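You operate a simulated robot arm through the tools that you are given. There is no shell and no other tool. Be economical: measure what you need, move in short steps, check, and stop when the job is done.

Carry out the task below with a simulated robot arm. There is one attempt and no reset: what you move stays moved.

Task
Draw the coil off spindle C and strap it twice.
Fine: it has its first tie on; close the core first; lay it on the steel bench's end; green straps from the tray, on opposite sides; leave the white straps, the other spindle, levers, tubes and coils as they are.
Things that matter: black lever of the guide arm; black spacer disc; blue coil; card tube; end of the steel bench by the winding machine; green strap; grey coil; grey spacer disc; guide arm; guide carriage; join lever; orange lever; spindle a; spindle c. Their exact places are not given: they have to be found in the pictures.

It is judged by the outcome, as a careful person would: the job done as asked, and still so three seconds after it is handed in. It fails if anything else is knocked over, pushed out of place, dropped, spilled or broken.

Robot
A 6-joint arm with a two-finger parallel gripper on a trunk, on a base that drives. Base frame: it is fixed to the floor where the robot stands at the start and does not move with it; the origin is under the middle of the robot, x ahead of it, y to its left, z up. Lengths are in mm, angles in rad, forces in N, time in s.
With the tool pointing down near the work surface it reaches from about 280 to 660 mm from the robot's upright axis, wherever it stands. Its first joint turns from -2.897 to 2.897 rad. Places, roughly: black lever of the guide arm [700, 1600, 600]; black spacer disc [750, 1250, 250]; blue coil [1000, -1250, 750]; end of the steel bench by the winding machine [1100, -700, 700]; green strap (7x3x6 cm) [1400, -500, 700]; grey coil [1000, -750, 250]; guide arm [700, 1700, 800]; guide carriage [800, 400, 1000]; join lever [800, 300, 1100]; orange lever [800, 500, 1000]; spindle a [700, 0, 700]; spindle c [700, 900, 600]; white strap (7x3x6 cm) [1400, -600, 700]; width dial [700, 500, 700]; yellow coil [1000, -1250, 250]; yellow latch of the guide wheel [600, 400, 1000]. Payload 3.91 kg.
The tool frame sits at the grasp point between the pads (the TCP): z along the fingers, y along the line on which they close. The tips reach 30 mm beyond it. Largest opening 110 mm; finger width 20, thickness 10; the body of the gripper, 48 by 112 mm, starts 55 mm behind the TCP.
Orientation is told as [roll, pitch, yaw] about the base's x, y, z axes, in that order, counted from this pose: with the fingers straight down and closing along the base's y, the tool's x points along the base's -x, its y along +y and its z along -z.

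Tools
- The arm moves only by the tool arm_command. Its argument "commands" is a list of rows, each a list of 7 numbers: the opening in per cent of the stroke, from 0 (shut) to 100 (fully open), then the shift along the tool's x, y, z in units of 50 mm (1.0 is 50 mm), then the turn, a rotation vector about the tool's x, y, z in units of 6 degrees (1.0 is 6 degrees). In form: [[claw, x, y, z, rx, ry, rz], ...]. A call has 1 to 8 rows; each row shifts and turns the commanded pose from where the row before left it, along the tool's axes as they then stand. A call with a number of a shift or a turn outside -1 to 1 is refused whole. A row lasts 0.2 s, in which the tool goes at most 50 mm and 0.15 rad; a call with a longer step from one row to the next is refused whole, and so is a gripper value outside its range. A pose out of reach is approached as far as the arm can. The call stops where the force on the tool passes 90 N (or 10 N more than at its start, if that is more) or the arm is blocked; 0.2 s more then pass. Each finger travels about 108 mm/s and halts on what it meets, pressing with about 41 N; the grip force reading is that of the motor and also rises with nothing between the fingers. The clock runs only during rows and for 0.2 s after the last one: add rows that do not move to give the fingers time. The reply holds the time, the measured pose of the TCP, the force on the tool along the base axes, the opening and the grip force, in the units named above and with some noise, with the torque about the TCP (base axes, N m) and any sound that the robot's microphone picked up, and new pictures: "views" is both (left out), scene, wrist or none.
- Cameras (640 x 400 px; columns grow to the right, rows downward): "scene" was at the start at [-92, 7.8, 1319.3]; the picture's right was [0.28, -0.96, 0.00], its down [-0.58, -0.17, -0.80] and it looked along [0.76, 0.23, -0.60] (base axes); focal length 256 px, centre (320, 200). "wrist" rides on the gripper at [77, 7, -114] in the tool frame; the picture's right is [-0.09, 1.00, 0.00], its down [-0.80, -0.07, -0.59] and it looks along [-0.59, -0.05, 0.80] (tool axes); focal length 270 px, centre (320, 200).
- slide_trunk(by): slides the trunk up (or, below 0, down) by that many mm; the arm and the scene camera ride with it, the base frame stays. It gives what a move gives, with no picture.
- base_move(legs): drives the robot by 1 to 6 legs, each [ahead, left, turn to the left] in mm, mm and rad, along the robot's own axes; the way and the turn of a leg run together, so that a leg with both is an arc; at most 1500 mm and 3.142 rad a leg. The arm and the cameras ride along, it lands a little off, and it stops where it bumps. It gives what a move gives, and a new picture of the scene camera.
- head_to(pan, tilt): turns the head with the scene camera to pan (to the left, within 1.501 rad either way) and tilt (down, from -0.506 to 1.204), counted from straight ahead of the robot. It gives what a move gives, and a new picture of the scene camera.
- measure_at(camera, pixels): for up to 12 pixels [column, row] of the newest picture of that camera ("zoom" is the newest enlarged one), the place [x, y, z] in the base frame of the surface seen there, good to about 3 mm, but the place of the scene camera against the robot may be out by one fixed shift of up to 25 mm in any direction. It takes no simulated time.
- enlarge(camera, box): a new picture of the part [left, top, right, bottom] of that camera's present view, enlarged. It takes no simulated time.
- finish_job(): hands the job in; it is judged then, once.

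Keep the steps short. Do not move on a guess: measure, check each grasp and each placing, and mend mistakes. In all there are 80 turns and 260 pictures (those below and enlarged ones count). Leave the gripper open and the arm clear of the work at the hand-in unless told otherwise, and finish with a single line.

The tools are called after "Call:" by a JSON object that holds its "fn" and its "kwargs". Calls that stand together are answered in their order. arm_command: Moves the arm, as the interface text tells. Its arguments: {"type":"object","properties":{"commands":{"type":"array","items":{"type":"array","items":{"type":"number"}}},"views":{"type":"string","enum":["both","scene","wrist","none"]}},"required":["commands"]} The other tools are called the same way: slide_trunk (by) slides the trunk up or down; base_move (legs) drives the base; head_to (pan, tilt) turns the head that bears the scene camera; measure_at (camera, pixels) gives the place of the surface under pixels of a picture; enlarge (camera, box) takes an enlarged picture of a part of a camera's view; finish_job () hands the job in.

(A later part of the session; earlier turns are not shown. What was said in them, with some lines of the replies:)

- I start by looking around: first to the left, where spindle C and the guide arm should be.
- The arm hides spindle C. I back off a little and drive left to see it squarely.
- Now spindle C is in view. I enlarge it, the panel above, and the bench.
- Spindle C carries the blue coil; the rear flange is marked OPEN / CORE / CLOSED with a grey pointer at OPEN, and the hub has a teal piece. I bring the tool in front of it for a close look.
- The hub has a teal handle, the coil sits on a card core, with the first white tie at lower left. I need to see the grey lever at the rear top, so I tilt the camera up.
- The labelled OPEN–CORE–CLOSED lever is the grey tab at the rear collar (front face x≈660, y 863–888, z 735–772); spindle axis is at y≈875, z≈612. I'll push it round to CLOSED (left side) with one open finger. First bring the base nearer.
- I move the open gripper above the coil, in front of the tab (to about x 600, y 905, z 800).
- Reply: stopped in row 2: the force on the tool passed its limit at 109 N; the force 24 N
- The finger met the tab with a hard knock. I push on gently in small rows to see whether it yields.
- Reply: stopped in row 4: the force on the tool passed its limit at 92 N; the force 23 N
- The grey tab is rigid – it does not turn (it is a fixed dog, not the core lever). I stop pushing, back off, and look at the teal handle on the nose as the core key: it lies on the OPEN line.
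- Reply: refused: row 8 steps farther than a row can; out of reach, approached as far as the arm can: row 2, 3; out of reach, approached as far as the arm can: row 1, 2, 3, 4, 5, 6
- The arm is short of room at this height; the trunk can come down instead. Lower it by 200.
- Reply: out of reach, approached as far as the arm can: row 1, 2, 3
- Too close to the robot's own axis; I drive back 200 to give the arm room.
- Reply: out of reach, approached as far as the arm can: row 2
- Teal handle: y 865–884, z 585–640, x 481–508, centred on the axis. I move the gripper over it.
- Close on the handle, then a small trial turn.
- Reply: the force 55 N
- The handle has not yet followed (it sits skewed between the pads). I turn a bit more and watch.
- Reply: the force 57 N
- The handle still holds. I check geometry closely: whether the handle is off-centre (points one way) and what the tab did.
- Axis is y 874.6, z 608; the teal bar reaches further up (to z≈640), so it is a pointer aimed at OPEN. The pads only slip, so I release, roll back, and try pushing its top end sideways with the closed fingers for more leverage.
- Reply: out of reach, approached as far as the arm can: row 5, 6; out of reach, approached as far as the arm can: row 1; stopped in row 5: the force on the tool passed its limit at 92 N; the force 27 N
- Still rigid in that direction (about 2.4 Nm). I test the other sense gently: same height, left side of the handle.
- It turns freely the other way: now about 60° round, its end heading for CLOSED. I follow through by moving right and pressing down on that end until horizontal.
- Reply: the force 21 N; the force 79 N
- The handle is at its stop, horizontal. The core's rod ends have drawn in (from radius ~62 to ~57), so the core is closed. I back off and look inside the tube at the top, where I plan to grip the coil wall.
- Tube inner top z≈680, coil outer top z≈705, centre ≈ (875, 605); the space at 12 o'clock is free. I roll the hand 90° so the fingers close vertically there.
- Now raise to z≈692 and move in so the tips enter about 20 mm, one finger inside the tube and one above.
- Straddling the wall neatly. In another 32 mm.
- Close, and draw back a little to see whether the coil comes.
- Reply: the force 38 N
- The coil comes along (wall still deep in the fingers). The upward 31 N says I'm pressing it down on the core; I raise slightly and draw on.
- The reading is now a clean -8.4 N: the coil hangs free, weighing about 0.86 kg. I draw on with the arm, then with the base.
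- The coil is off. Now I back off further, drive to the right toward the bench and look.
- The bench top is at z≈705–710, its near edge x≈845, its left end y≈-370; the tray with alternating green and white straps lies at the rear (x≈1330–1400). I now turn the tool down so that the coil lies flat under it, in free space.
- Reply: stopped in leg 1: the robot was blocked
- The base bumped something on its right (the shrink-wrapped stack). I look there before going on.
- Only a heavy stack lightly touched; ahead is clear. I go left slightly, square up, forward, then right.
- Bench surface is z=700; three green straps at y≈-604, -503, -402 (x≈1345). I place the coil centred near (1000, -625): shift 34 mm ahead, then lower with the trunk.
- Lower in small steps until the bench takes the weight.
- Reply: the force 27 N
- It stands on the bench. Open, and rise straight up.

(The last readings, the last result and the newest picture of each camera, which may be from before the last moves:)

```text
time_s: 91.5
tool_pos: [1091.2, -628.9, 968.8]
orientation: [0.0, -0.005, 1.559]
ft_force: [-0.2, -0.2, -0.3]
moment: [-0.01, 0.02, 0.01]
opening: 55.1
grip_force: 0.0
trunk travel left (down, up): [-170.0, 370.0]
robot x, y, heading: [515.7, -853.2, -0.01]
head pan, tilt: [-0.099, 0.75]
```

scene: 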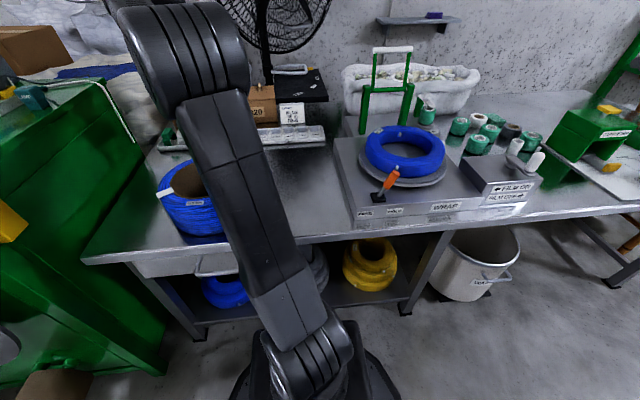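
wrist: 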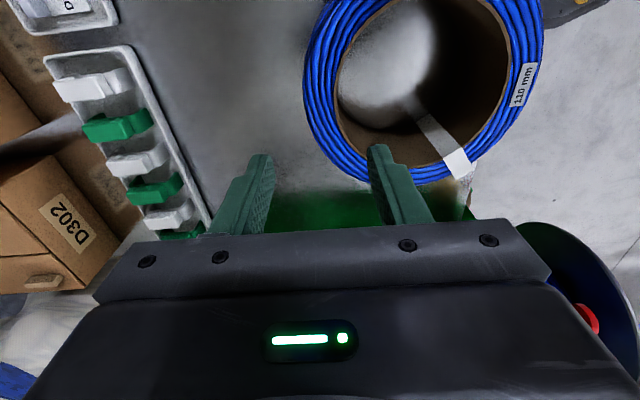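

The coil stands well. I look closer at straps and coil.

Call:
{"fn": "enlarge", "kwargs": {"camera": "wrist", "box": [30, 30, 230, 240]}}

Call:
{"fn": "enlarge", "kwargs": {"camera": "wrist", "box": [280, 0, 560, 200]}}

Call:
{"fn": "measure_at", "kwargs": {"camera": "wrist", "pixels": [[320, 100], [350, 100], [525, 85], [505, 85], [455, 160], [430, 130], [400, 178], [380, 160], [105, 130], [135, 118], [150, 193], [175, 182]]}}

```text
1.90 times, centred on (130, 135) of wrist
```

zoom: 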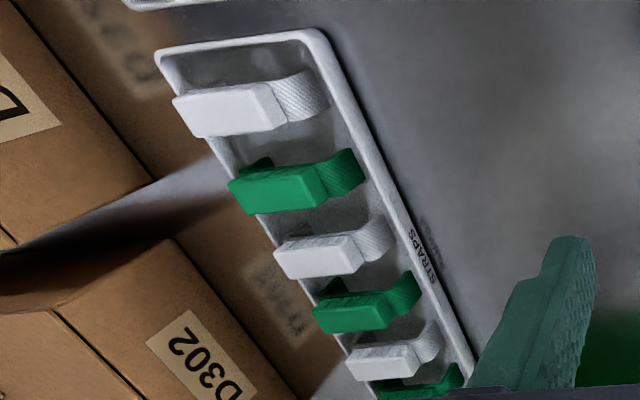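

```text
2.00 times, centred on (420, 100) of wrist
```

zoom: 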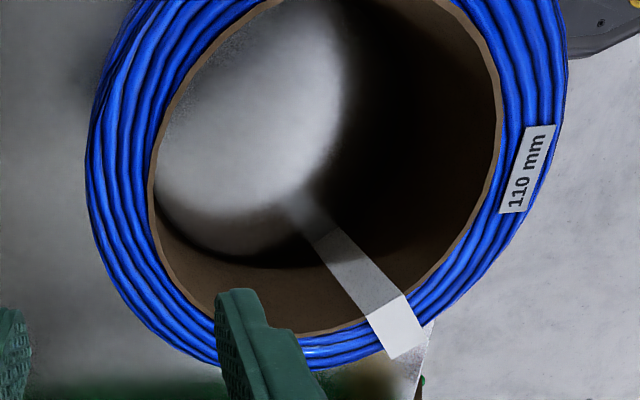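

```text
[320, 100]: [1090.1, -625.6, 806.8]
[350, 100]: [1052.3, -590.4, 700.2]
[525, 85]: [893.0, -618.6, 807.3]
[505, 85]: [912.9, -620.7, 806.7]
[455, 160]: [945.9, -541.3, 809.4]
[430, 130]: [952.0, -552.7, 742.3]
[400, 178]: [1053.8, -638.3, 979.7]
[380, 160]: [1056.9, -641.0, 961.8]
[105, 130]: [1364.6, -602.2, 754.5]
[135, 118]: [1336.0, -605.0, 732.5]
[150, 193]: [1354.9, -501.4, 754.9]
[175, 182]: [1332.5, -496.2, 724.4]
```

Coil: centre ≈(997,-625), top z 807; first tie at about 122°, "110 mm" tag at 180° (seen from centre). I'll put straps at about 30° and 210°. First bring the robot nearer to the tray.

Call:
{"fn": "arm_command", "kwargs": {"commands": [[50, 0.9, 0, 0, 0, 0, 0], [50, 0.9, 0, 0, 0, 0, 0], [50, 0.9, 0, 0, 0, 0, 0], [50, 0.9, 0, 0, 0, 0, 0]], "views": "none"}}

Call:
{"fn": "base_move", "kwargs": {"legs": [[0, 270, 0], [85, 0, 0.01]]}}

Call:
{"fn": "arm_command", "kwargs": {"commands": [[50, 0, -0.5, 0, 0, 0, 0], [50, 0, 0, 0, 0, 0, 0]], "views": "wrist"}}

```text
time_s: 92.5
tool_pos: [1086.6, -806.0, 965.4]
orientation: [0.0, -0.006, 1.558]
ft_force: [-0.7, 0.4, 0.0]
moment: [0.0, 0.05, 0.0]
opening: 54.9
grip_force: 0.1
trunk travel left (down, up): [-170.0, 370.0]
robot x, y, heading: [518.6, -855.8, -0.011]
head pan, tilt: [-0.099, 0.75]
```

```text
time_s: 95.1
tool_pos: [1173.5, -527.5, 965.4]
orientation: [-0.001, -0.005, 1.57]
ft_force: [-0.3, 0.6, -0.5]
moment: [-0.03, -0.01, -0.01]
opening: 54.8
grip_force: 0.1
trunk travel left (down, up): [-170.0, 370.0]
robot x, y, heading: [606.3, -584.7, -0.002]
head pan, tilt: [-0.099, 0.75]
```

scene: 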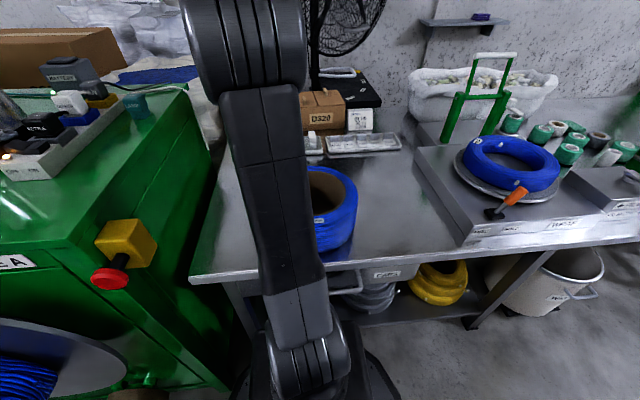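

```text
time_s: 95.7
tool_pos: [1198.3, -528.8, 964.4]
orientation: [0.0, -0.004, 1.57]
ft_force: [0.6, -0.4, -0.9]
moment: [-0.03, -0.01, 0.02]
opening: 55.4
grip_force: 0.1
trunk travel left (down, up): [-170.0, 370.0]
robot x, y, heading: [604.0, -586.5, -0.003]
head pan, tilt: [-0.099, 0.75]
```

wrist: 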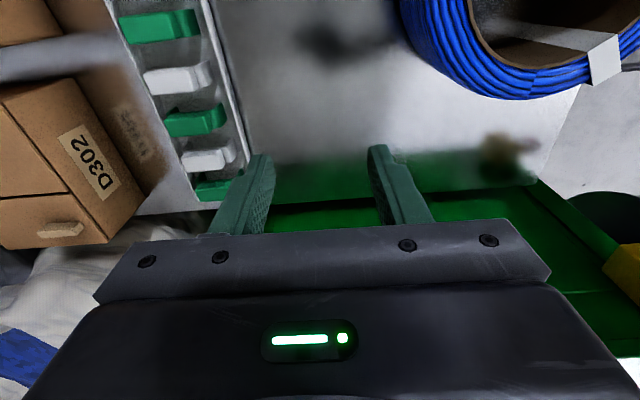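

I turn the hand so that the fingers close along y (across the strap's 30 mm width) with the camera looking ahead.

Call:
{"fn": "arm_command", "kwargs": {"commands": [[33, 0, 0, 0, 0, 0, 1], [33, 0, 0, 0, 0, 0, 1], [33, 0, 0, 0, 0, 0, 1], [33, 0, 0, 0, 0, 0, 1], [33, 0, 0, 0, 0, 0, 1], [33, 0, 0, 0, 0, 0, 1], [33, 0, 0, 0, 0, 0, 1], [33, 0, 0, 0, 0, 0, 1]], "views": "none"}}

Call:
{"fn": "arm_command", "kwargs": {"commands": [[33, 0, 0, 0, 0, 0, 1], [33, 0, 0, 0, 0, 0, 1], [33, 0, 0, 0, 0, 0, 1], [33, 0, 0, 0, 0, 0, 1], [33, 0, 0, 0, 0, 0, 1], [33, 0, 0, 0, 0, 0, 1], [33, 0, 0, 0, 0, 0, 1], [33, 0, 0, 0, 0, 0, 0]], "views": "wrist"}}

Call:
{"fn": "enlarge", "kwargs": {"camera": "wrist", "box": [180, 60, 480, 240]}}

```text
time_s: 97.5
tool_pos: [1197.9, -529.4, 965.7]
orientation: [0.006, -0.004, 0.731]
ft_force: [-0.1, 0.5, -0.8]
moment: [0.01, -0.02, -0.01]
opening: 36.3
grip_force: 0.0
trunk travel left (down, up): [-170.0, 370.0]
robot x, y, heading: [606.5, -580.8, -0.005]
head pan, tilt: [-0.099, 0.75]
```

```text
time_s: 99.3
tool_pos: [1198.4, -528.1, 965.8]
orientation: [0.005, 0.001, -0.001]
ft_force: [0.5, 1.4, 0.5]
moment: [-0.04, -0.02, 0.0]
opening: 36.2
grip_force: 0.0
trunk travel left (down, up): [-170.0, 370.0]
robot x, y, heading: [607.1, -583.6, -0.005]
head pan, tilt: [-0.099, 0.75]
```

wrist: 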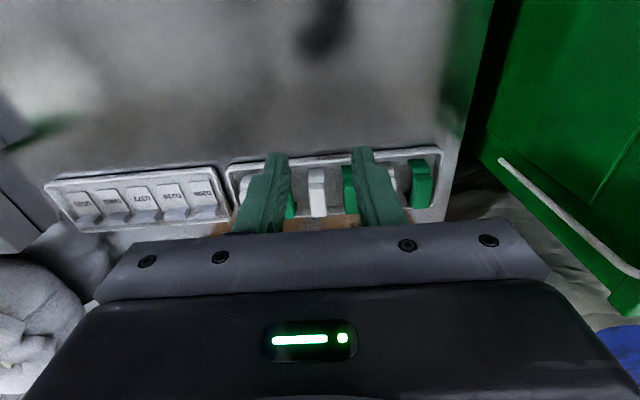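

```text
2.13 times, centred on (330, 150) of wrist
```

zoom: 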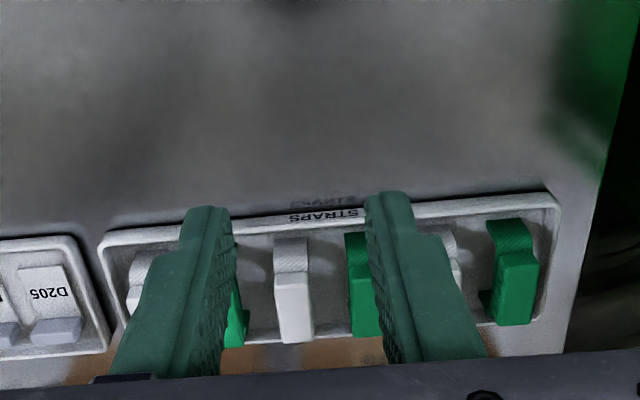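

Call:
{"fn": "arm_command", "kwargs": {"commands": [[33, 0, 0.5, 0, 0, -1, 0], [33, 0, 0.5, 0, 0, -1, 0], [33, 0, 0.5, 0, 0, -1, 0], [33, 0, 0.5, 0, 0, -1, 0], [33, 0, 0.5, 0, 0, -1, 0], [33, -0.5, 0, 0.5, 0, 0, 0], [33, -0.2, 0, 0.8, 0, 0, 0], [33, 0, 0, 0, 0, 0, 0]], "views": "wrist"}}

Call:
{"fn": "enlarge", "kwargs": {"camera": "wrist", "box": [180, 20, 480, 240]}}

```text
time_s: 101.1
tool_pos: [1260.5, -403.6, 927.1]
orientation: [0.01, -0.525, -0.005]
ft_force: [1.0, -0.1, 0.2]
moment: [-0.02, -0.04, 0.03]
opening: 36.3
grip_force: 0.1
trunk travel left (down, up): [-170.0, 370.0]
robot x, y, heading: [607.6, -583.1, -0.004]
head pan, tilt: [-0.099, 0.75]
```

wrist: 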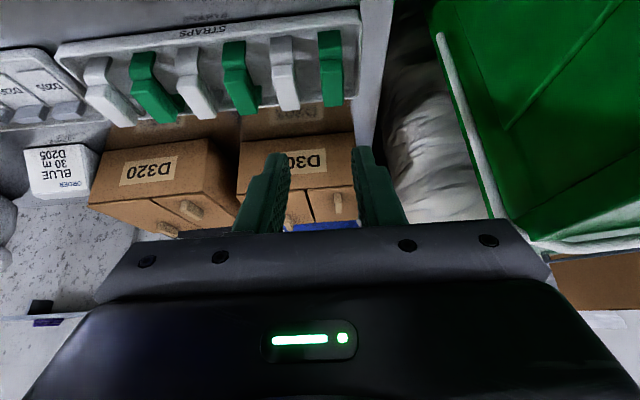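

```text
1.82 times, centred on (330, 130) of wrist
```

zoom: 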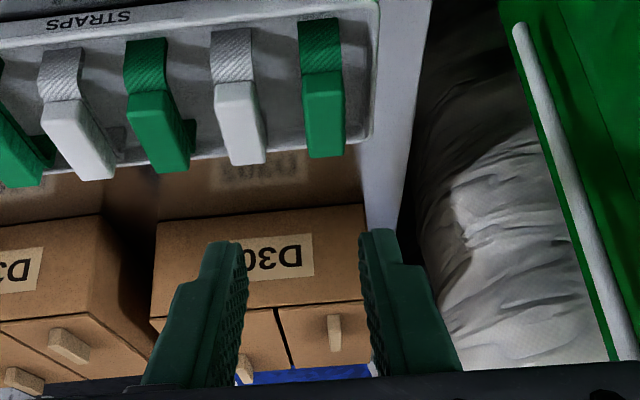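

Call:
{"fn": "measure_at", "kwargs": {"camera": "zoom", "pixels": [[320, 20], [320, 45], [320, 66], [320, 75], [322, 90], [324, 110], [326, 130], [328, 152], [306, 120], [343, 120], [165, 130], [150, 60]]}}

Call:
{"fn": "enlarge", "kwargs": {"camera": "wrist", "box": [60, 20, 220, 140]}}

```text
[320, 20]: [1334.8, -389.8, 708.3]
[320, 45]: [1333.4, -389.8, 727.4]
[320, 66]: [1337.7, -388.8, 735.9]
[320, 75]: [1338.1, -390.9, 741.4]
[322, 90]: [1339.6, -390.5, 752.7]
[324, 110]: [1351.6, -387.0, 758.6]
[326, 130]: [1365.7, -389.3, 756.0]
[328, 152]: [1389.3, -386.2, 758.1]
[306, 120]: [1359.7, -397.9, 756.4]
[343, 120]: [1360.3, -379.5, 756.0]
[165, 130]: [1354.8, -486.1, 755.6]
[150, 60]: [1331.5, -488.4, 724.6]
```

```text
3.33 times, centred on (140, 80) of wrist
```

zoom: 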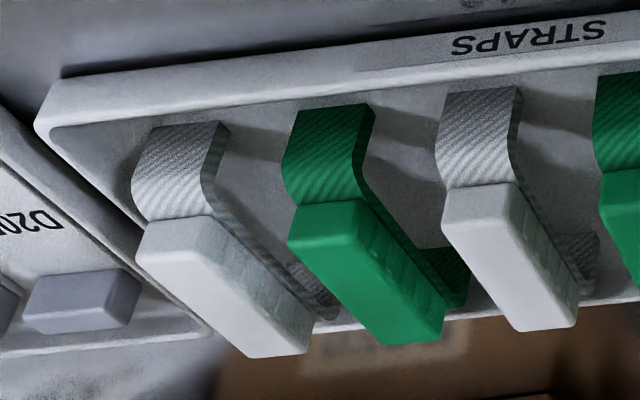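

Clear now: each strap is an inverted U of webbing with a block handle on top (block x 1338–1392, y ≈ -399…-379, z 740–758). I'll grip the end one's block across y. Move above it.

Call:
{"fn": "arm_command", "kwargs": {"commands": [[29, -0.145, 0.097, 0.676, 0, 0, 0], [29, -0.145, 0.097, 0.676, 0, 0, 0], [29, -0.145, 0.097, 0.676, 0, 0, 0], [29, 0, 0, 0, 0, 0, 0]], "views": "wrist"}}

```text
time_s: 102.1
tool_pos: [1329.7, -388.9, 850.2]
orientation: [0.006, -0.523, -0.004]
ft_force: [0.0, -0.5, -1.4]
moment: [-0.01, 0.01, -0.03]
opening: 32.0
grip_force: 0.0
trunk travel left (down, up): [-170.0, 370.0]
robot x, y, heading: [601.9, -587.3, 0.001]
head pan, tilt: [-0.099, 0.75]
```

wrist: 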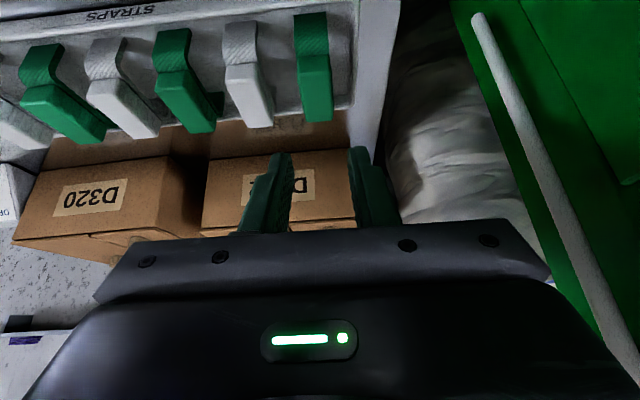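

Call:
{"fn": "measure_at", "kwargs": {"camera": "wrist", "pixels": [[315, 80], [317, 100], [318, 116], [303, 90], [329, 90], [312, 30], [305, 120], [330, 120]]}}

```text
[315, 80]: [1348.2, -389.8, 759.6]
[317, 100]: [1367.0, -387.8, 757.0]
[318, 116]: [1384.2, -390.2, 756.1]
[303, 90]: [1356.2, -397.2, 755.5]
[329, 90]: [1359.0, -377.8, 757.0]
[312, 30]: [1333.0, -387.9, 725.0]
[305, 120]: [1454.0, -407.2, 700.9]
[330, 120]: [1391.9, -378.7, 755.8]
```

Call:
{"fn": "arm_command", "kwargs": {"commands": [[29, 0.12, 0, 0.5, 0, 0, 0], [29, 0.12, 0, 0.5, 0, 0, 0], [29, 0.12, 0, 0.5, 0, 0, 0], [29, 0, 0, 0, 0, 0, 0]], "views": "wrist"}}

Call:
{"fn": "enlarge", "kwargs": {"camera": "wrist", "box": [220, 80, 420, 230]}}

```text
time_s: 103.1
tool_pos: [1351.1, -389.5, 776.9]
orientation: [0.007, -0.523, -0.005]
ft_force: [0.6, 0.8, -0.7]
moment: [0.0, -0.02, 0.01]
opening: 32.2
grip_force: 0.1
trunk travel left (down, up): [-170.0, 370.0]
robot x, y, heading: [601.9, -582.8, -0.006]
head pan, tilt: [-0.099, 0.75]
```

wrist: 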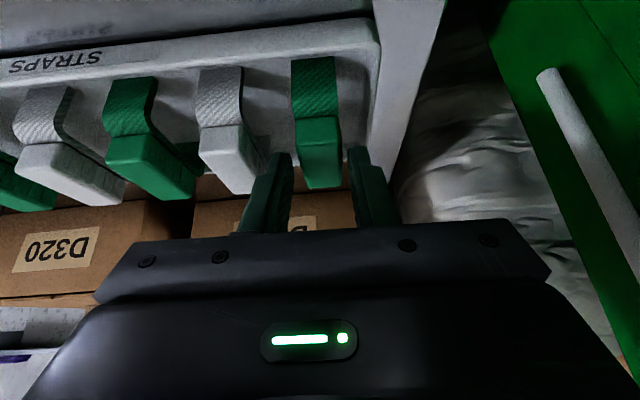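

```text
2.67 times, centred on (320, 155) of wrist
```

zoom: 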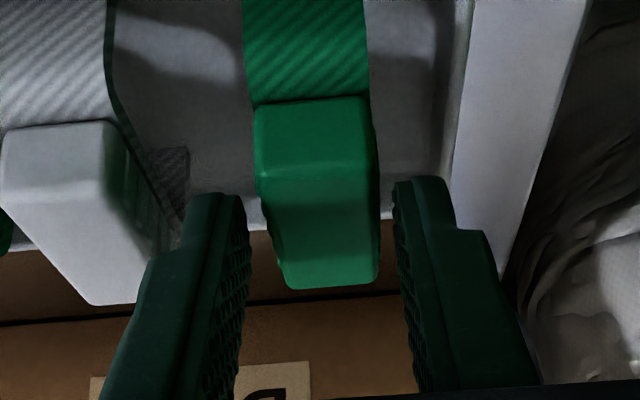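

Well astride the block. Down 3 mm, close, and lift straight up.

Call:
{"fn": "arm_command", "kwargs": {"commands": [[29, 0.03, 0, 0.052, 0, 0, 0], [0, 0, 0, 0, 0, 0, 0], [0, 0, 0, 0, 0, 0, 0], [0, 0, 0, 0, 0, 0, 0], [0, -0.25, 0, -0.43, 0, 0, 0], [0, -0.4, 0, -0.7, 0, 0, 0], [0, -0.4, 0, -0.7, 0, 0, 0], [0, 0, 0, 0, 0, 0, 0]], "views": "wrist"}}

```text
time_s: 104.9
tool_pos: [1351.4, -388.2, 877.5]
orientation: [0.007, -0.524, -0.004]
ft_force: [0.4, 0.8, -0.7]
moment: [0.01, -0.02, -0.02]
opening: 21.9
grip_force: 41.0
trunk travel left (down, up): [-170.0, 370.0]
robot x, y, heading: [606.5, -583.4, -0.001]
head pan, tilt: [-0.099, 0.75]
```

wrist: 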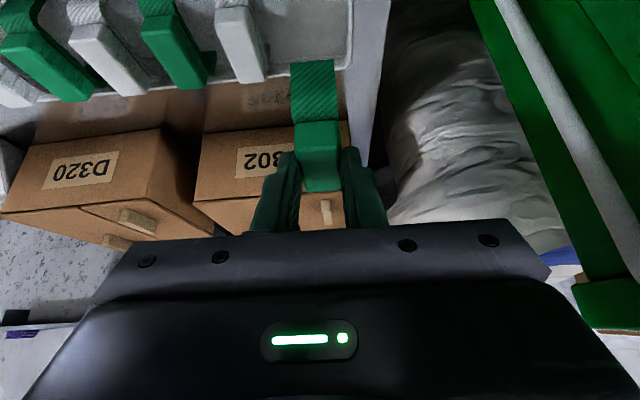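

Strap held. I carry it back over the bench so the camera can see the coil again.

Call:
{"fn": "arm_command", "kwargs": {"commands": [[0, 0.643, -0.416, -0.537, 0, 0, 0], [0, 0.643, -0.416, -0.537, 0, 0, 0], [0, 0.643, -0.416, -0.537, 0, 0, 0], [0, 0.643, -0.416, -0.537, 0, 0, 0], [0, 0.643, -0.416, -0.537, 0, 0, 0], [0, 0.643, -0.416, -0.537, 0, 0, 0], [0, 0.643, -0.416, -0.537, 0, 0, 0], [0, 0.643, -0.416, -0.537, 0, 0, 0]], "views": "none"}}

Call:
{"fn": "arm_command", "kwargs": {"commands": [[0, 0.65, -0.416, -0.45, 0, 0, 0], [0, 0.65, -0.416, -0.45, 0, 0, 0], [0, 0.65, 0, -0.45, 0, 0, 0], [0, 0, 0, 0, 0, 0, 0]], "views": "wrist"}}

```text
time_s: 106.7
tool_pos: [1018.7, -553.4, 937.9]
orientation: [0.007, -0.522, -0.004]
ft_force: [0.2, 0.0, -0.2]
moment: [0.01, 0.02, -0.01]
opening: 22.3
grip_force: 41.2
trunk travel left (down, up): [-170.0, 370.0]
robot x, y, heading: [609.4, -586.3, -0.002]
head pan, tilt: [-0.099, 0.75]
```

```text
time_s: 107.4
tool_pos: [955.7, -582.0, 887.7]
orientation: [-0.073, -0.32, 0.033]
ft_force: [-0.3, 0.4, -0.2]
moment: [0.0, 0.03, 0.02]
opening: 22.2
grip_force: 41.3
trunk travel left (down, up): [-170.0, 370.0]
robot x, y, heading: [604.6, -581.5, -0.0]
head pan, tilt: [-0.099, 0.75]
stopped in row 3: the arm was blocked; the commanded pose is now the measured one
```

wrist: 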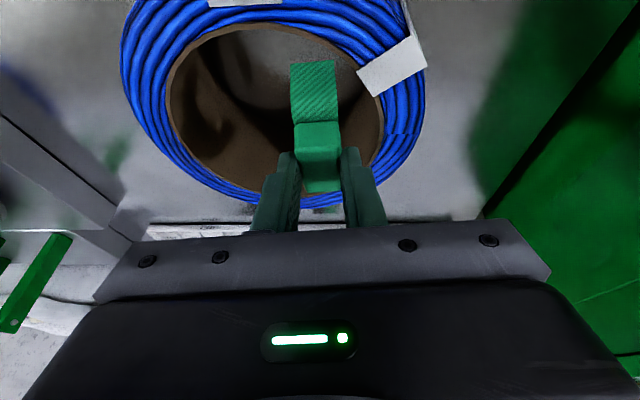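

The arm folded too near the base and sagged; I measure the coil from here, then rise.

Call:
{"fn": "measure_at", "kwargs": {"camera": "wrist", "pixels": [[145, 60], [180, 60], [410, 130], [383, 120], [230, 185], [240, 15], [300, 15], [390, 70], [270, 25], [320, 200]]}}

Call:
{"fn": "arm_command", "kwargs": {"commands": [[0, -0.4, 0, -0.35, 0, 0, 0], [0, -0.4, 0, -0.35, 0, 0, 0], [0, -0.4, 0, -0.35, 0, 0, 0], [0, -0.3, 0, -0.35, 0, 0, 0], [0, 0, 0, 0, 0, 0, 0]], "views": "wrist"}}

```text
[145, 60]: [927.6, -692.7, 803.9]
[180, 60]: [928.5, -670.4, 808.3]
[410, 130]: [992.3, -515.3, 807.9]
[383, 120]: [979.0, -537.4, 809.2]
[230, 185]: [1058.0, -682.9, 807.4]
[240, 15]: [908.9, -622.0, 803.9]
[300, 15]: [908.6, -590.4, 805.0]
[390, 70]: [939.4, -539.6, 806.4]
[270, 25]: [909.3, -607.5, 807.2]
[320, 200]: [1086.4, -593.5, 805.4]
```

```text
time_s: 108.6
tool_pos: [1002.0, -575.0, 982.7]
orientation: [-0.07, -0.33, 0.027]
ft_force: [0.3, -0.5, -0.2]
moment: [0.0, -0.02, -0.01]
opening: 22.2
grip_force: 40.6
trunk travel left (down, up): [-170.0, 370.0]
robot x, y, heading: [606.2, -586.4, -0.0]
head pan, tilt: [-0.099, 0.75]
```

wrist: 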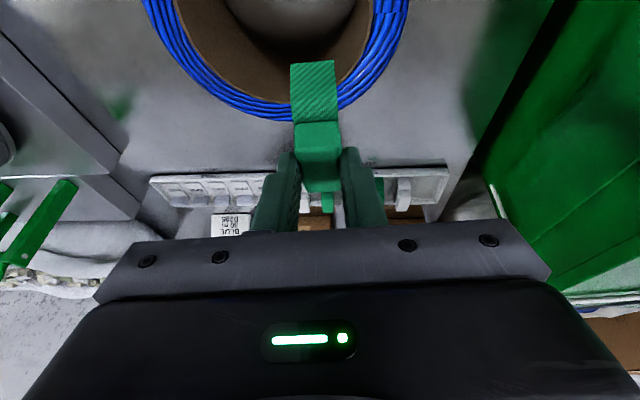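

Coil centre now ≈ (997,-616), top z 807. I restore the grip attitude (pitch 30°) and yaw 30° so the strap lies radially for the far-left position (30°).

Call:
{"fn": "arm_command", "kwargs": {"commands": [[0, 0, 0, 0, -0.63, -0.9, 0.21], [0, 0, 0, 0, 0, -0.95, 0], [0, 0, 0, 0, -0.474, 0, -0.82], [0, 0, 0, 0, -0.474, 0, -0.82], [0, 0, 0, 0, -0.474, 0, -0.82], [0, 0, 0, 0, -0.474, 0, -0.82], [0, 0, 0, 0, -0.474, 0, -0.82], [0, 0, 0, 0, 0, 0, 0]], "views": "wrist"}}

```text
time_s: 110.4
tool_pos: [1000.9, -577.2, 982.9]
orientation: [0.004, -0.528, 0.504]
ft_force: [0.0, 0.1, -0.5]
moment: [-0.01, 0.0, -0.01]
opening: 22.2
grip_force: 41.1
trunk travel left (down, up): [-170.0, 370.0]
robot x, y, heading: [605.7, -587.1, -0.002]
head pan, tilt: [-0.099, 0.75]
```

wrist: 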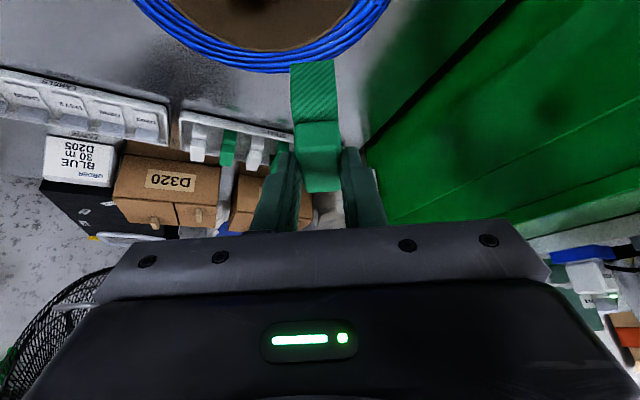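

Call:
{"fn": "arm_command", "kwargs": {"commands": [[0, -0.02, -0.205, 0.65, 0, 0, 0], [0, -0.02, -0.205, 0.65, 0, 0, 0], [0, -0.02, -0.205, 0.65, 0, 0, 0], [0, 0, 0, 0, 0, 0, 0]], "views": "both"}}

Call:
{"fn": "enlarge", "kwargs": {"camera": "wrist", "box": [180, 0, 460, 210]}}

```text
time_s: 111.4
tool_pos: [1060.6, -578.6, 900.6]
orientation: [0.004, -0.526, 0.501]
ft_force: [0.2, -0.2, 1.3]
moment: [-0.01, 0.01, -0.01]
opening: 22.4
grip_force: 41.5
trunk travel left (down, up): [-170.0, 370.0]
robot x, y, heading: [608.2, -587.6, -0.004]
head pan, tilt: [-0.099, 0.75]
```

scene: 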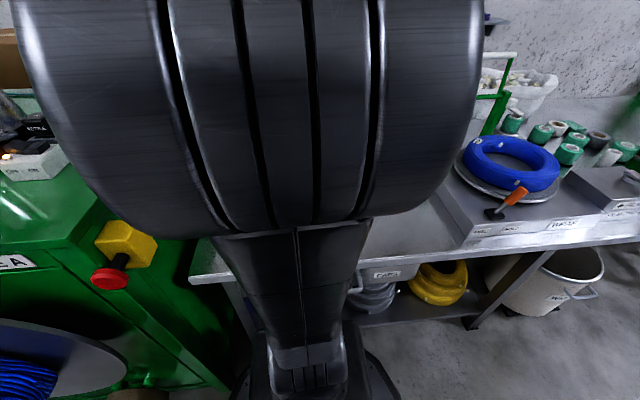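
wrist: 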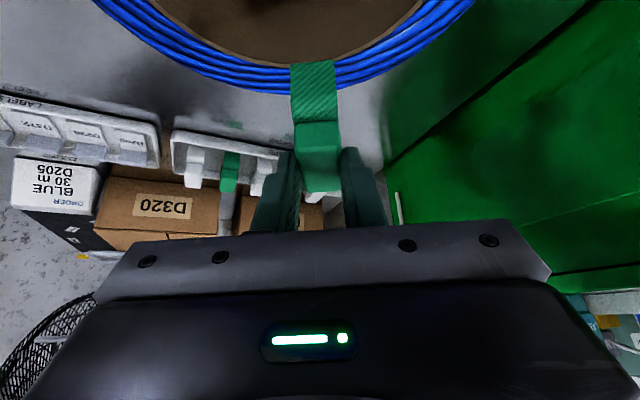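

```text
1.90 times, centred on (320, 105) of wrist
```

zoom: 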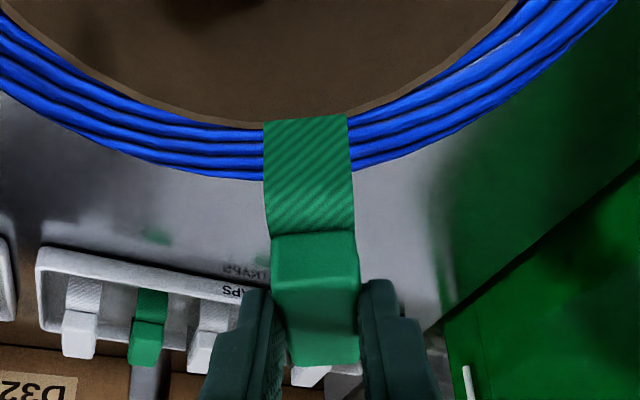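

Call:
{"fn": "measure_at", "kwargs": {"camera": "zoom", "pixels": [[305, 120], [305, 128], [310, 225], [315, 290], [315, 350], [250, 132], [375, 125], [245, 175], [370, 165], [285, 125], [345, 125]]}}

```text
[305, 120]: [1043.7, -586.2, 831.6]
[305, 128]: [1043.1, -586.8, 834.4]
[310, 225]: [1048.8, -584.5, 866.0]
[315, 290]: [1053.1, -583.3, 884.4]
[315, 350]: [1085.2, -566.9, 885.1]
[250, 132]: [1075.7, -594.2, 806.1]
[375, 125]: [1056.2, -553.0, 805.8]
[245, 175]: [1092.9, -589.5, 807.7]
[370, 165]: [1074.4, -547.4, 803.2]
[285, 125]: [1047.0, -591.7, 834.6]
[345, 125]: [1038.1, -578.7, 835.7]
```

The strap is centred over the wall (legs at ±35 mm of it). I lower it.

Call:
{"fn": "arm_command", "kwargs": {"commands": [[0, 0.2, 0, 0.345, 0, 0, 0], [0, 0.2, 0, 0.345, 0, 0, 0], [0, 0.04, 0, 0.07, 0, 0, 0], [0, 0.02, 0, 0.035, 0, 0, 0], [0, 0.02, 0, 0.035, 0, 0, 0], [0, 0, 0, 0, 0, 0, 0]], "views": "wrist"}}

Call:
{"fn": "enlarge", "kwargs": {"camera": "wrist", "box": [180, 0, 460, 210]}}

```text
time_s: 112.8
tool_pos: [1060.2, -578.2, 852.9]
orientation: [0.004, -0.527, 0.5]
ft_force: [0.4, -0.4, 0.2]
moment: [0.0, 0.01, -0.02]
opening: 22.2
grip_force: 41.1
trunk travel left (down, up): [-170.0, 370.0]
robot x, y, heading: [601.8, -584.4, -0.003]
head pan, tilt: [-0.099, 0.75]
```

wrist: 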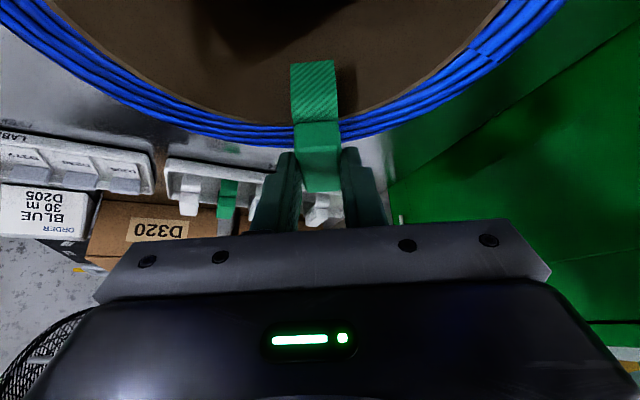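

```text
1.90 times, centred on (320, 105) of wrist
```

zoom: 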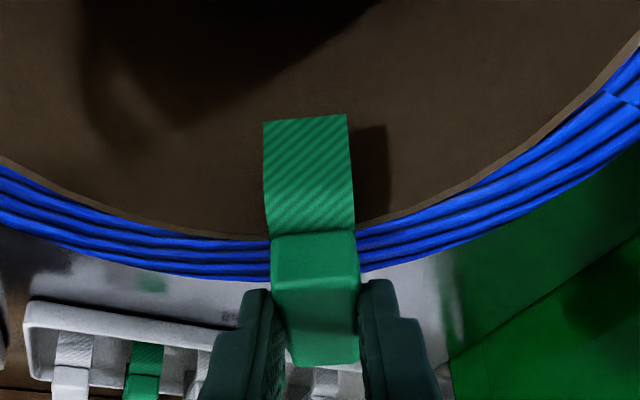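

Inner leg is inside the tube. Continue in small steps until it seats.

Call:
{"fn": "arm_command", "kwargs": {"commands": [[0, 0.03, 0, 0.052, 0, 0, 0], [0, 0.03, 0, 0.052, 0, 0, 0], [0, 0.03, 0, 0.052, 0, 0, 0], [0, 0, 0, 0, 0, 0, 0]], "views": "none"}}

```text
time_s: 113.8
tool_pos: [1061.2, -578.2, 846.0]
orientation: [-0.002, -0.533, 0.505]
ft_force: [-0.7, 2.3, 41.6]
moment: [0.27, -0.33, 0.06]
opening: 22.4
grip_force: 40.7
trunk travel left (down, up): [-170.0, 370.0]
robot x, y, heading: [605.1, -586.1, 0.003]
head pan, tilt: [-0.099, 0.75]
```

It is seated (42 N at z 846, as expected). Ease, open, withdraw upward and look.

Call:
{"fn": "arm_command", "kwargs": {"commands": [[0, -0.03, 0, -0.052, 0, 0, 0], [33, 0, 0, 0, 0, 0, 0], [33, 0, 0, 0, 0, 0, 0], [33, 0, 0, -0.4, 0, 0, 0], [33, -0.2, 0, -0.8, 0, 0, 0], [33, -0.2, 0, -0.8, 0, 0, 0], [33, 0, 0, 0, 0, 0, 0]], "views": "wrist"}}

Call:
{"fn": "enlarge", "kwargs": {"camera": "wrist", "box": [180, 0, 460, 210]}}

```text
time_s: 115.4
tool_pos: [1032.8, -593.7, 943.9]
orientation: [0.004, -0.526, 0.504]
ft_force: [-1.5, -0.5, -0.2]
moment: [-0.01, 0.01, -0.01]
opening: 36.3
grip_force: 0.0
trunk travel left (down, up): [-170.0, 370.0]
robot x, y, heading: [604.0, -586.6, -0.002]
head pan, tilt: [-0.099, 0.75]
```

wrist: 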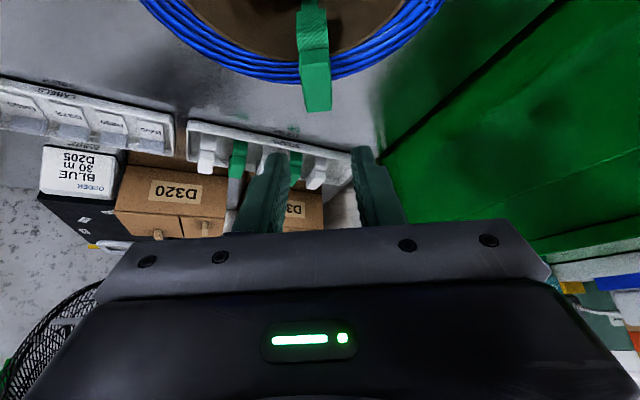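

```text
1.90 times, centred on (320, 105) of wrist
```

zoom: 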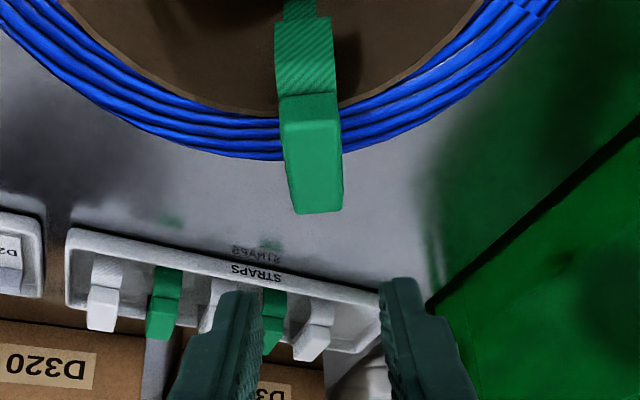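

First strap sits well, wrapped round the wall. Now back for the second green one (y≈-486): undo the yaw, then move above it.

Call:
{"fn": "arm_command", "kwargs": {"commands": [[29, 0, 0, 0, 0.48, 0, 0.834], [29, 0, 0, 0, 0.48, 0, 0.834], [29, 0, 0, 0, 0.48, 0, 0.834], [29, 0, 0, 0, 0.48, 0, 0.834], [29, 0, 0, 0, 0.48, 0, 0.834], [29, 0, 0, 0, 0, 0, 0]], "views": "none"}}

Call:
{"fn": "arm_command", "kwargs": {"commands": [[29, -0.629, 0.306, 0.609, 0, 0, 0], [29, -0.629, 0.306, 0.609, 0, 0, 0], [29, -0.629, 0.306, 0.609, 0, 0, 0], [29, -0.629, 0.306, 0.609, 0, 0, 0], [29, -0.629, 0.306, 0.609, 0, 0, 0], [29, -0.629, 0.306, 0.609, 0, 0, 0], [29, -0.629, 0.306, 0.609, 0, 0, 0], [29, 0, 0, 0, 0, 0, 0]], "views": "wrist"}}

```text
time_s: 116.8
tool_pos: [1032.6, -593.7, 942.9]
orientation: [0.006, -0.524, -0.006]
ft_force: [-0.7, 0.0, 0.6]
moment: [0.02, 0.03, 0.01]
opening: 31.7
grip_force: 0.2
trunk travel left (down, up): [-170.0, 370.0]
robot x, y, heading: [602.2, -585.9, 0.0]
head pan, tilt: [-0.099, 0.75]
```

```text
time_s: 118.6
tool_pos: [1330.2, -490.5, 868.1]
orientation: [0.005, -0.524, -0.001]
ft_force: [0.4, 0.2, -0.5]
moment: [-0.01, -0.03, 0.0]
opening: 31.9
grip_force: 0.1
trunk travel left (down, up): [-170.0, 370.0]
robot x, y, heading: [604.1, -588.7, 0.001]
head pan, tilt: [-0.099, 0.75]
```

wrist: 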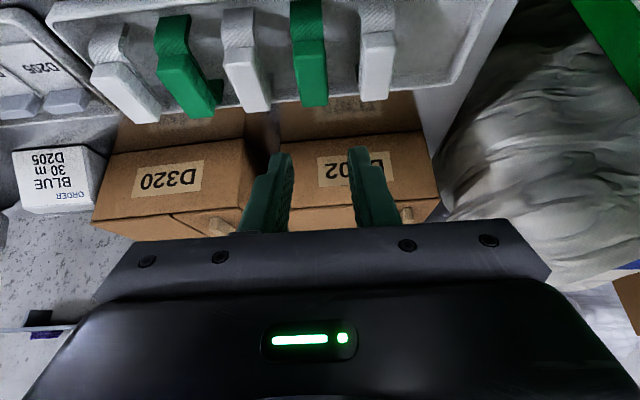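

Call:
{"fn": "measure_at", "kwargs": {"camera": "wrist", "pixels": [[310, 60], [312, 80], [313, 102], [298, 75], [326, 75], [246, 75], [270, 90], [363, 80], [376, 80]]}}

```text
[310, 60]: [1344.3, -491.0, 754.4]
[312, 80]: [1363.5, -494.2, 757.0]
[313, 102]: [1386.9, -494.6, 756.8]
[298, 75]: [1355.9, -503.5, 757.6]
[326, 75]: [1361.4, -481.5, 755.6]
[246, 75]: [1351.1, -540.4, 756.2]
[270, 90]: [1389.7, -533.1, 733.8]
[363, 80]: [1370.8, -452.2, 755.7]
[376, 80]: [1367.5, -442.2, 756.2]
```

Call:
{"fn": "arm_command", "kwargs": {"commands": [[29, 0.187, -0.017, 0.61, 0, 0, 0], [29, 0.187, -0.017, 0.61, 0, 0, 0], [29, 0.187, -0.017, 0.6, 0, 0, 0], [29, 0, 0, 0, 0, 0, 0]], "views": "wrist"}}

Call:
{"fn": "enlarge", "kwargs": {"camera": "wrist", "box": [220, 80, 420, 230]}}

```text
time_s: 119.6
tool_pos: [1352.0, -490.1, 774.1]
orientation: [0.006, -0.524, -0.001]
ft_force: [0.7, -0.3, 0.4]
moment: [-0.02, 0.0, 0.0]
opening: 32.1
grip_force: 0.0
trunk travel left (down, up): [-170.0, 370.0]
robot x, y, heading: [605.5, -581.5, -0.003]
head pan, tilt: [-0.099, 0.75]
```

wrist: 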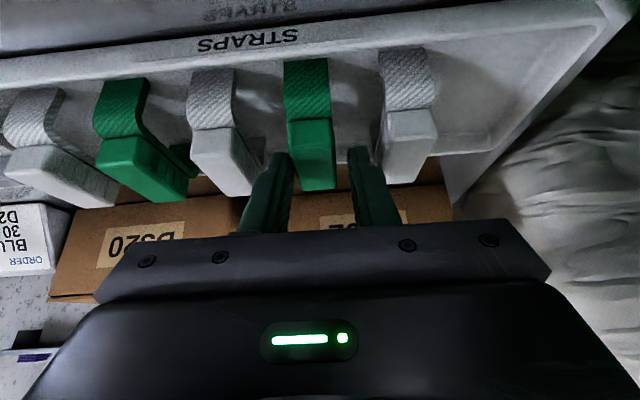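

```text
2.67 times, centred on (320, 155) of wrist
```

zoom: 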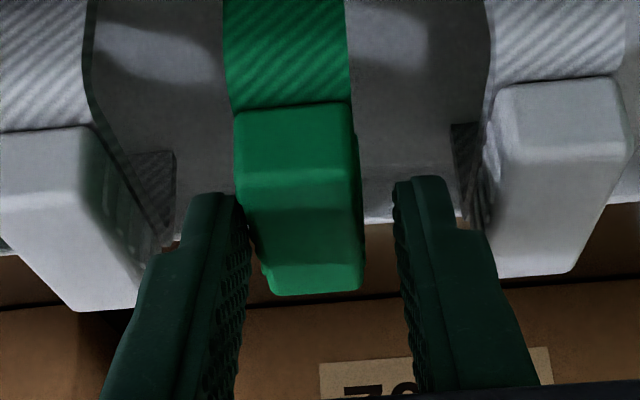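

Shift 4 mm to centre, close, lift.

Call:
{"fn": "arm_command", "kwargs": {"commands": [[29, 0, -0.07, 0, 0, 0, 0], [0, 0, 0, 0, 0, 0, 0], [0, 0, 0, 0, 0, 0, 0], [0, 0, 0, 0, 0, 0, 0], [0, -0.25, 0, -0.43, 0, 0, 0], [0, -0.4, 0, -0.7, 0, 0, 0], [0, -0.4, 0, -0.7, 0, 0, 0], [0, 0, 0, 0, 0, 0, 0]], "views": "wrist"}}

```text
time_s: 121.4
tool_pos: [1347.9, -492.9, 880.8]
orientation: [0.006, -0.523, -0.002]
ft_force: [0.0, -0.5, -0.6]
moment: [-0.02, -0.02, 0.02]
opening: 22.3
grip_force: 41.3
trunk travel left (down, up): [-170.0, 370.0]
robot x, y, heading: [604.3, -582.2, -0.001]
head pan, tilt: [-0.099, 0.75]
5 turns are left
```

wrist: 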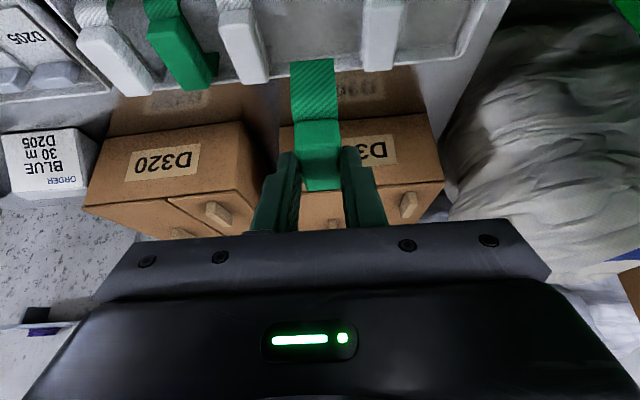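

Second strap held; no disturbance in the tray. Few turns are left, so I chain: raise, drive back 170, bring it over to the opposite side (210°), yaw 30°, and hover.

Call:
{"fn": "arm_command", "kwargs": {"commands": [[0, -0.4, 0, -0.69, 0, 0, 0], [0, -0.4, 0, -0.69, 0, 0, 0]], "views": "none"}}

Call:
{"fn": "base_move", "kwargs": {"legs": [[-170, 0, 0]]}}

Call:
{"fn": "arm_command", "kwargs": {"commands": [[0, 0.675, -0.503, -0.391, 0, 0, 0], [0, 0.675, -0.503, -0.391, 0, 0, 0], [0, 0.675, -0.503, -0.391, 0, 0, 0], [0, 0.675, -0.503, -0.391, 0, 0, 0], [0, 0.675, -0.503, -0.391, 0, 0, 0], [0, 0.675, -0.503, -0.391, 0, 0, 0], [0, 0.675, -0.503, -0.391, 0, 0, 0]], "views": "none"}}

Call:
{"fn": "arm_command", "kwargs": {"commands": [[0, 0, 0, 0, -0.48, 0, -0.834], [0, 0, 0, 0, -0.48, 0, -0.834], [0, 0, 0, 0, -0.48, 0, -0.834], [0, 0, 0, 0, -0.48, 0, -0.834], [0, 0, 0, 0, -0.48, 0, -0.834], [0, 0.2, 0, 0.346, 0, 0, 0], [0, 0.2, 0, 0.346, 0, 0, 0], [0, 0.15, 0, 0.26, 0, 0, 0]], "views": "wrist"}}

Call:
{"fn": "measure_at", "kwargs": {"camera": "wrist", "pixels": [[312, 66], [280, 60], [280, 75], [280, 90], [280, 105], [280, 120], [350, 60], [350, 75], [350, 90], [350, 105], [350, 120], [315, 160]]}}

Call:
{"fn": "enlarge", "kwargs": {"camera": "wrist", "box": [160, 0, 480, 210]}}

```text
time_s: 122.0
tool_pos: [1349.9, -495.6, 961.3]
orientation: [0.006, -0.524, -0.002]
ft_force: [0.1, -0.4, -1.3]
moment: [-0.02, -0.02, -0.02]
opening: 22.3
grip_force: 41.2
trunk travel left (down, up): [-170.0, 370.0]
robot x, y, heading: [605.2, -583.9, 0.002]
head pan, tilt: [-0.099, 0.75]
```

```text
time_s: 123.5
tool_pos: [1181.6, -495.2, 961.6]
orientation: [0.006, -0.524, -0.004]
ft_force: [0.9, 0.6, -0.5]
moment: [0.01, -0.02, -0.02]
opening: 22.0
grip_force: 41.0
trunk travel left (down, up): [-170.0, 370.0]
robot x, y, heading: [431.9, -583.7, 0.001]
head pan, tilt: [-0.099, 0.75]
```

scene: 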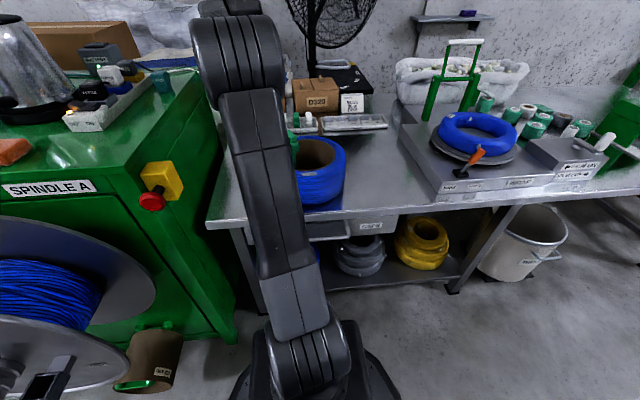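

```text
time_s: 125.1
tool_pos: [907.7, -670.6, 959.1]
orientation: [0.006, -0.524, -0.008]
ft_force: [0.9, 0.1, -1.2]
moment: [0.0, 0.0, 0.0]
opening: 22.1
grip_force: 41.3
trunk travel left (down, up): [-170.0, 370.0]
robot x, y, heading: [435.5, -583.3, -0.004]
head pan, tilt: [-0.099, 0.75]
```

```text
time_s: 126.9
tool_pos: [907.5, -670.0, 906.1]
orientation: [0.003, -0.525, 0.501]
ft_force: [-1.0, 0.6, 0.9]
moment: [0.01, 0.04, 0.0]
opening: 22.3
grip_force: 41.2
trunk travel left (down, up): [-170.0, 370.0]
robot x, y, heading: [436.4, -583.4, -0.005]
head pan, tilt: [-0.099, 0.75]
```

wrist: 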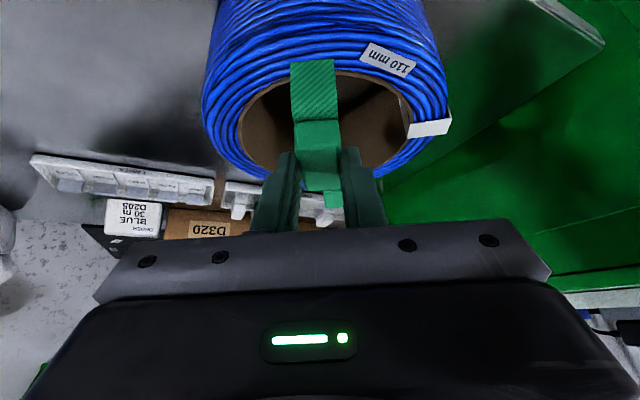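

```text
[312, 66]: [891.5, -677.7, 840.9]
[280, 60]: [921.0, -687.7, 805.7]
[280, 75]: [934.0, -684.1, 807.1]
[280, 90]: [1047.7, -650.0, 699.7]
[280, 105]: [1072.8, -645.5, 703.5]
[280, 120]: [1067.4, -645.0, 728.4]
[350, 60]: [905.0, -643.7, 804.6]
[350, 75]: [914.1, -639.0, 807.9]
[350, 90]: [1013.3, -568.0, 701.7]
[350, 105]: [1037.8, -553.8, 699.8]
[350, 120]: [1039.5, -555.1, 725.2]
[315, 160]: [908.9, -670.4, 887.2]
```

```text
1.90 times, centred on (320, 105) of wrist
4 turns are left
```

zoom: 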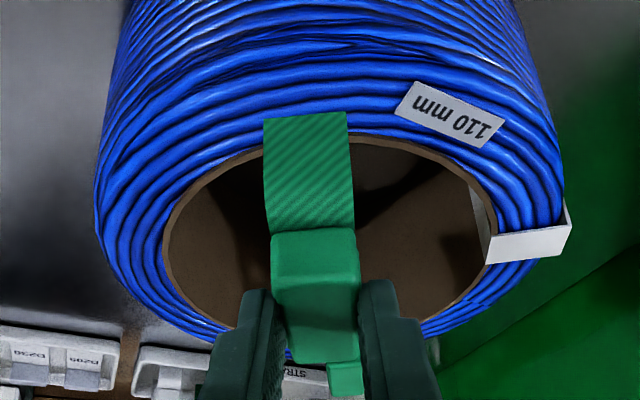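

The hovering strap must come back 13 mm along its length to be centred on the wall (wall spans 8–36 mm of its 70 mm). Shift, then lower in steps.

Call:
{"fn": "arm_command", "kwargs": {"commands": [[0, 0.232, 0, -0.134, 0, 0, 0], [0, 0.251, 0, 0.432, 0, 0, 0], [0, 0.251, 0, 0.432, 0, 0, 0], [0, 0.04, 0, 0.069, 0, 0, 0], [0, 0.03, 0, 0.052, 0, 0, 0], [0, 0.025, 0, 0.043, 0, 0, 0], [0, 0, 0, 0, 0, 0, 0]], "views": "wrist"}}

Call:
{"fn": "enlarge", "kwargs": {"camera": "wrist", "box": [160, 0, 480, 210]}}

```text
time_s: 128.5
tool_pos: [896.2, -679.3, 850.1]
orientation: [-0.001, -0.531, 0.503]
ft_force: [-1.0, 0.7, 20.4]
moment: [0.11, -0.12, 0.0]
opening: 22.5
grip_force: 40.7
trunk travel left (down, up): [-170.0, 370.0]
robot x, y, heading: [437.2, -585.4, -0.009]
head pan, tilt: [-0.099, 0.75]
```

wrist: 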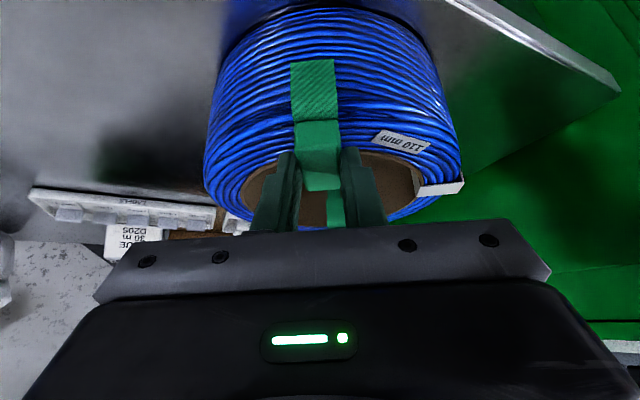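

```text
1.90 times, centred on (320, 105) of wrist
3 turns are left
```

zoom: 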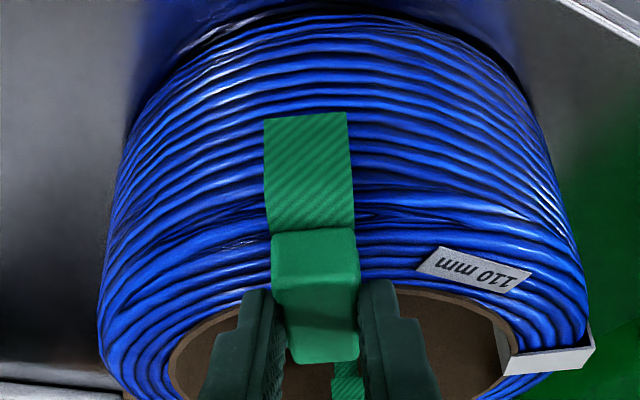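

The outer leg is outside, contact at z 850 with 20 N. Press to ~40 N as with the first, ease, open, and withdraw.

Call:
{"fn": "arm_command", "kwargs": {"commands": [[0, 0.02, 0, 0.035, 0, 0, 0], [0, 0.02, 0, 0.035, 0, 0, 0], [0, -0.03, 0, -0.052, 0, 0, 0], [33, 0, 0, 0, 0, 0, 0], [33, 0, 0, 0, 0, 0, 0], [33, 0, 0, -0.4, 0, 0, 0], [33, -0.2, 0, -0.8, 0, 0, 0], [33, -0.2, 0, -0.8, 0, 0, 0]], "views": "none"}}

Call:
{"fn": "arm_command", "kwargs": {"commands": [[60, -0.4, 0, -0.69, 0, 0, 0], [60, 0, 0, 0, 0, 0, 0]], "views": "both"}}

Call:
{"fn": "enlarge", "kwargs": {"camera": "wrist", "box": [160, 0, 480, 210]}}

```text
time_s: 130.3
tool_pos: [868.8, -694.8, 943.6]
orientation: [0.003, -0.528, 0.501]
ft_force: [0.3, -0.2, 0.1]
moment: [0.0, 0.01, -0.02]
opening: 36.1
grip_force: 0.1
trunk travel left (down, up): [-170.0, 370.0]
robot x, y, heading: [439.7, -585.1, -0.008]
head pan, tilt: [-0.099, 0.75]
```

```text
time_s: 130.9
tool_pos: [867.3, -694.2, 983.6]
orientation: [0.002, -0.527, 0.501]
ft_force: [-1.0, 1.0, 0.8]
moment: [0.01, 0.02, -0.01]
opening: 66.1
grip_force: 0.1
trunk travel left (down, up): [-170.0, 370.0]
robot x, y, heading: [435.4, -584.4, -0.01]
head pan, tilt: [-0.099, 0.75]
```

scene: 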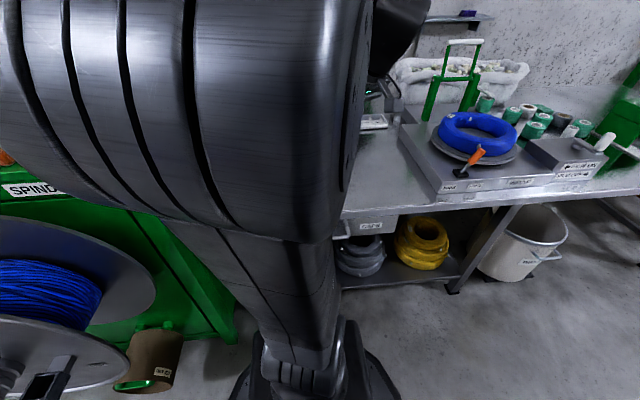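
wrist: 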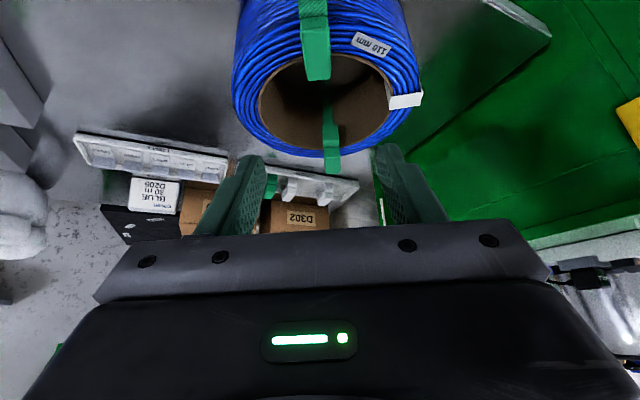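

```text
1.90 times, centred on (320, 105) of wrist
2 turns are left
```

zoom: 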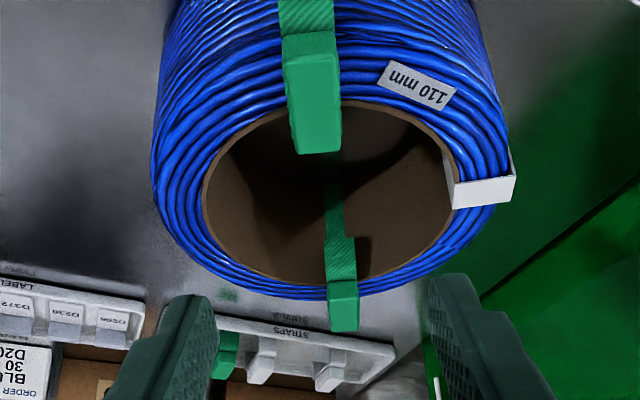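

Both green straps sit on opposite sides of the coil. The first tie is intact, the white straps are still in the tray, and the gripper is open and clear. I hand in the job.

Call:
{"fn": "finish_job", "kwargs": {}}

```text
The job is handed in.
```

The coil from spindle C now lies on the end of the steel bench, drawn off with the core closed first and strapped with two green straps on opposite sides.
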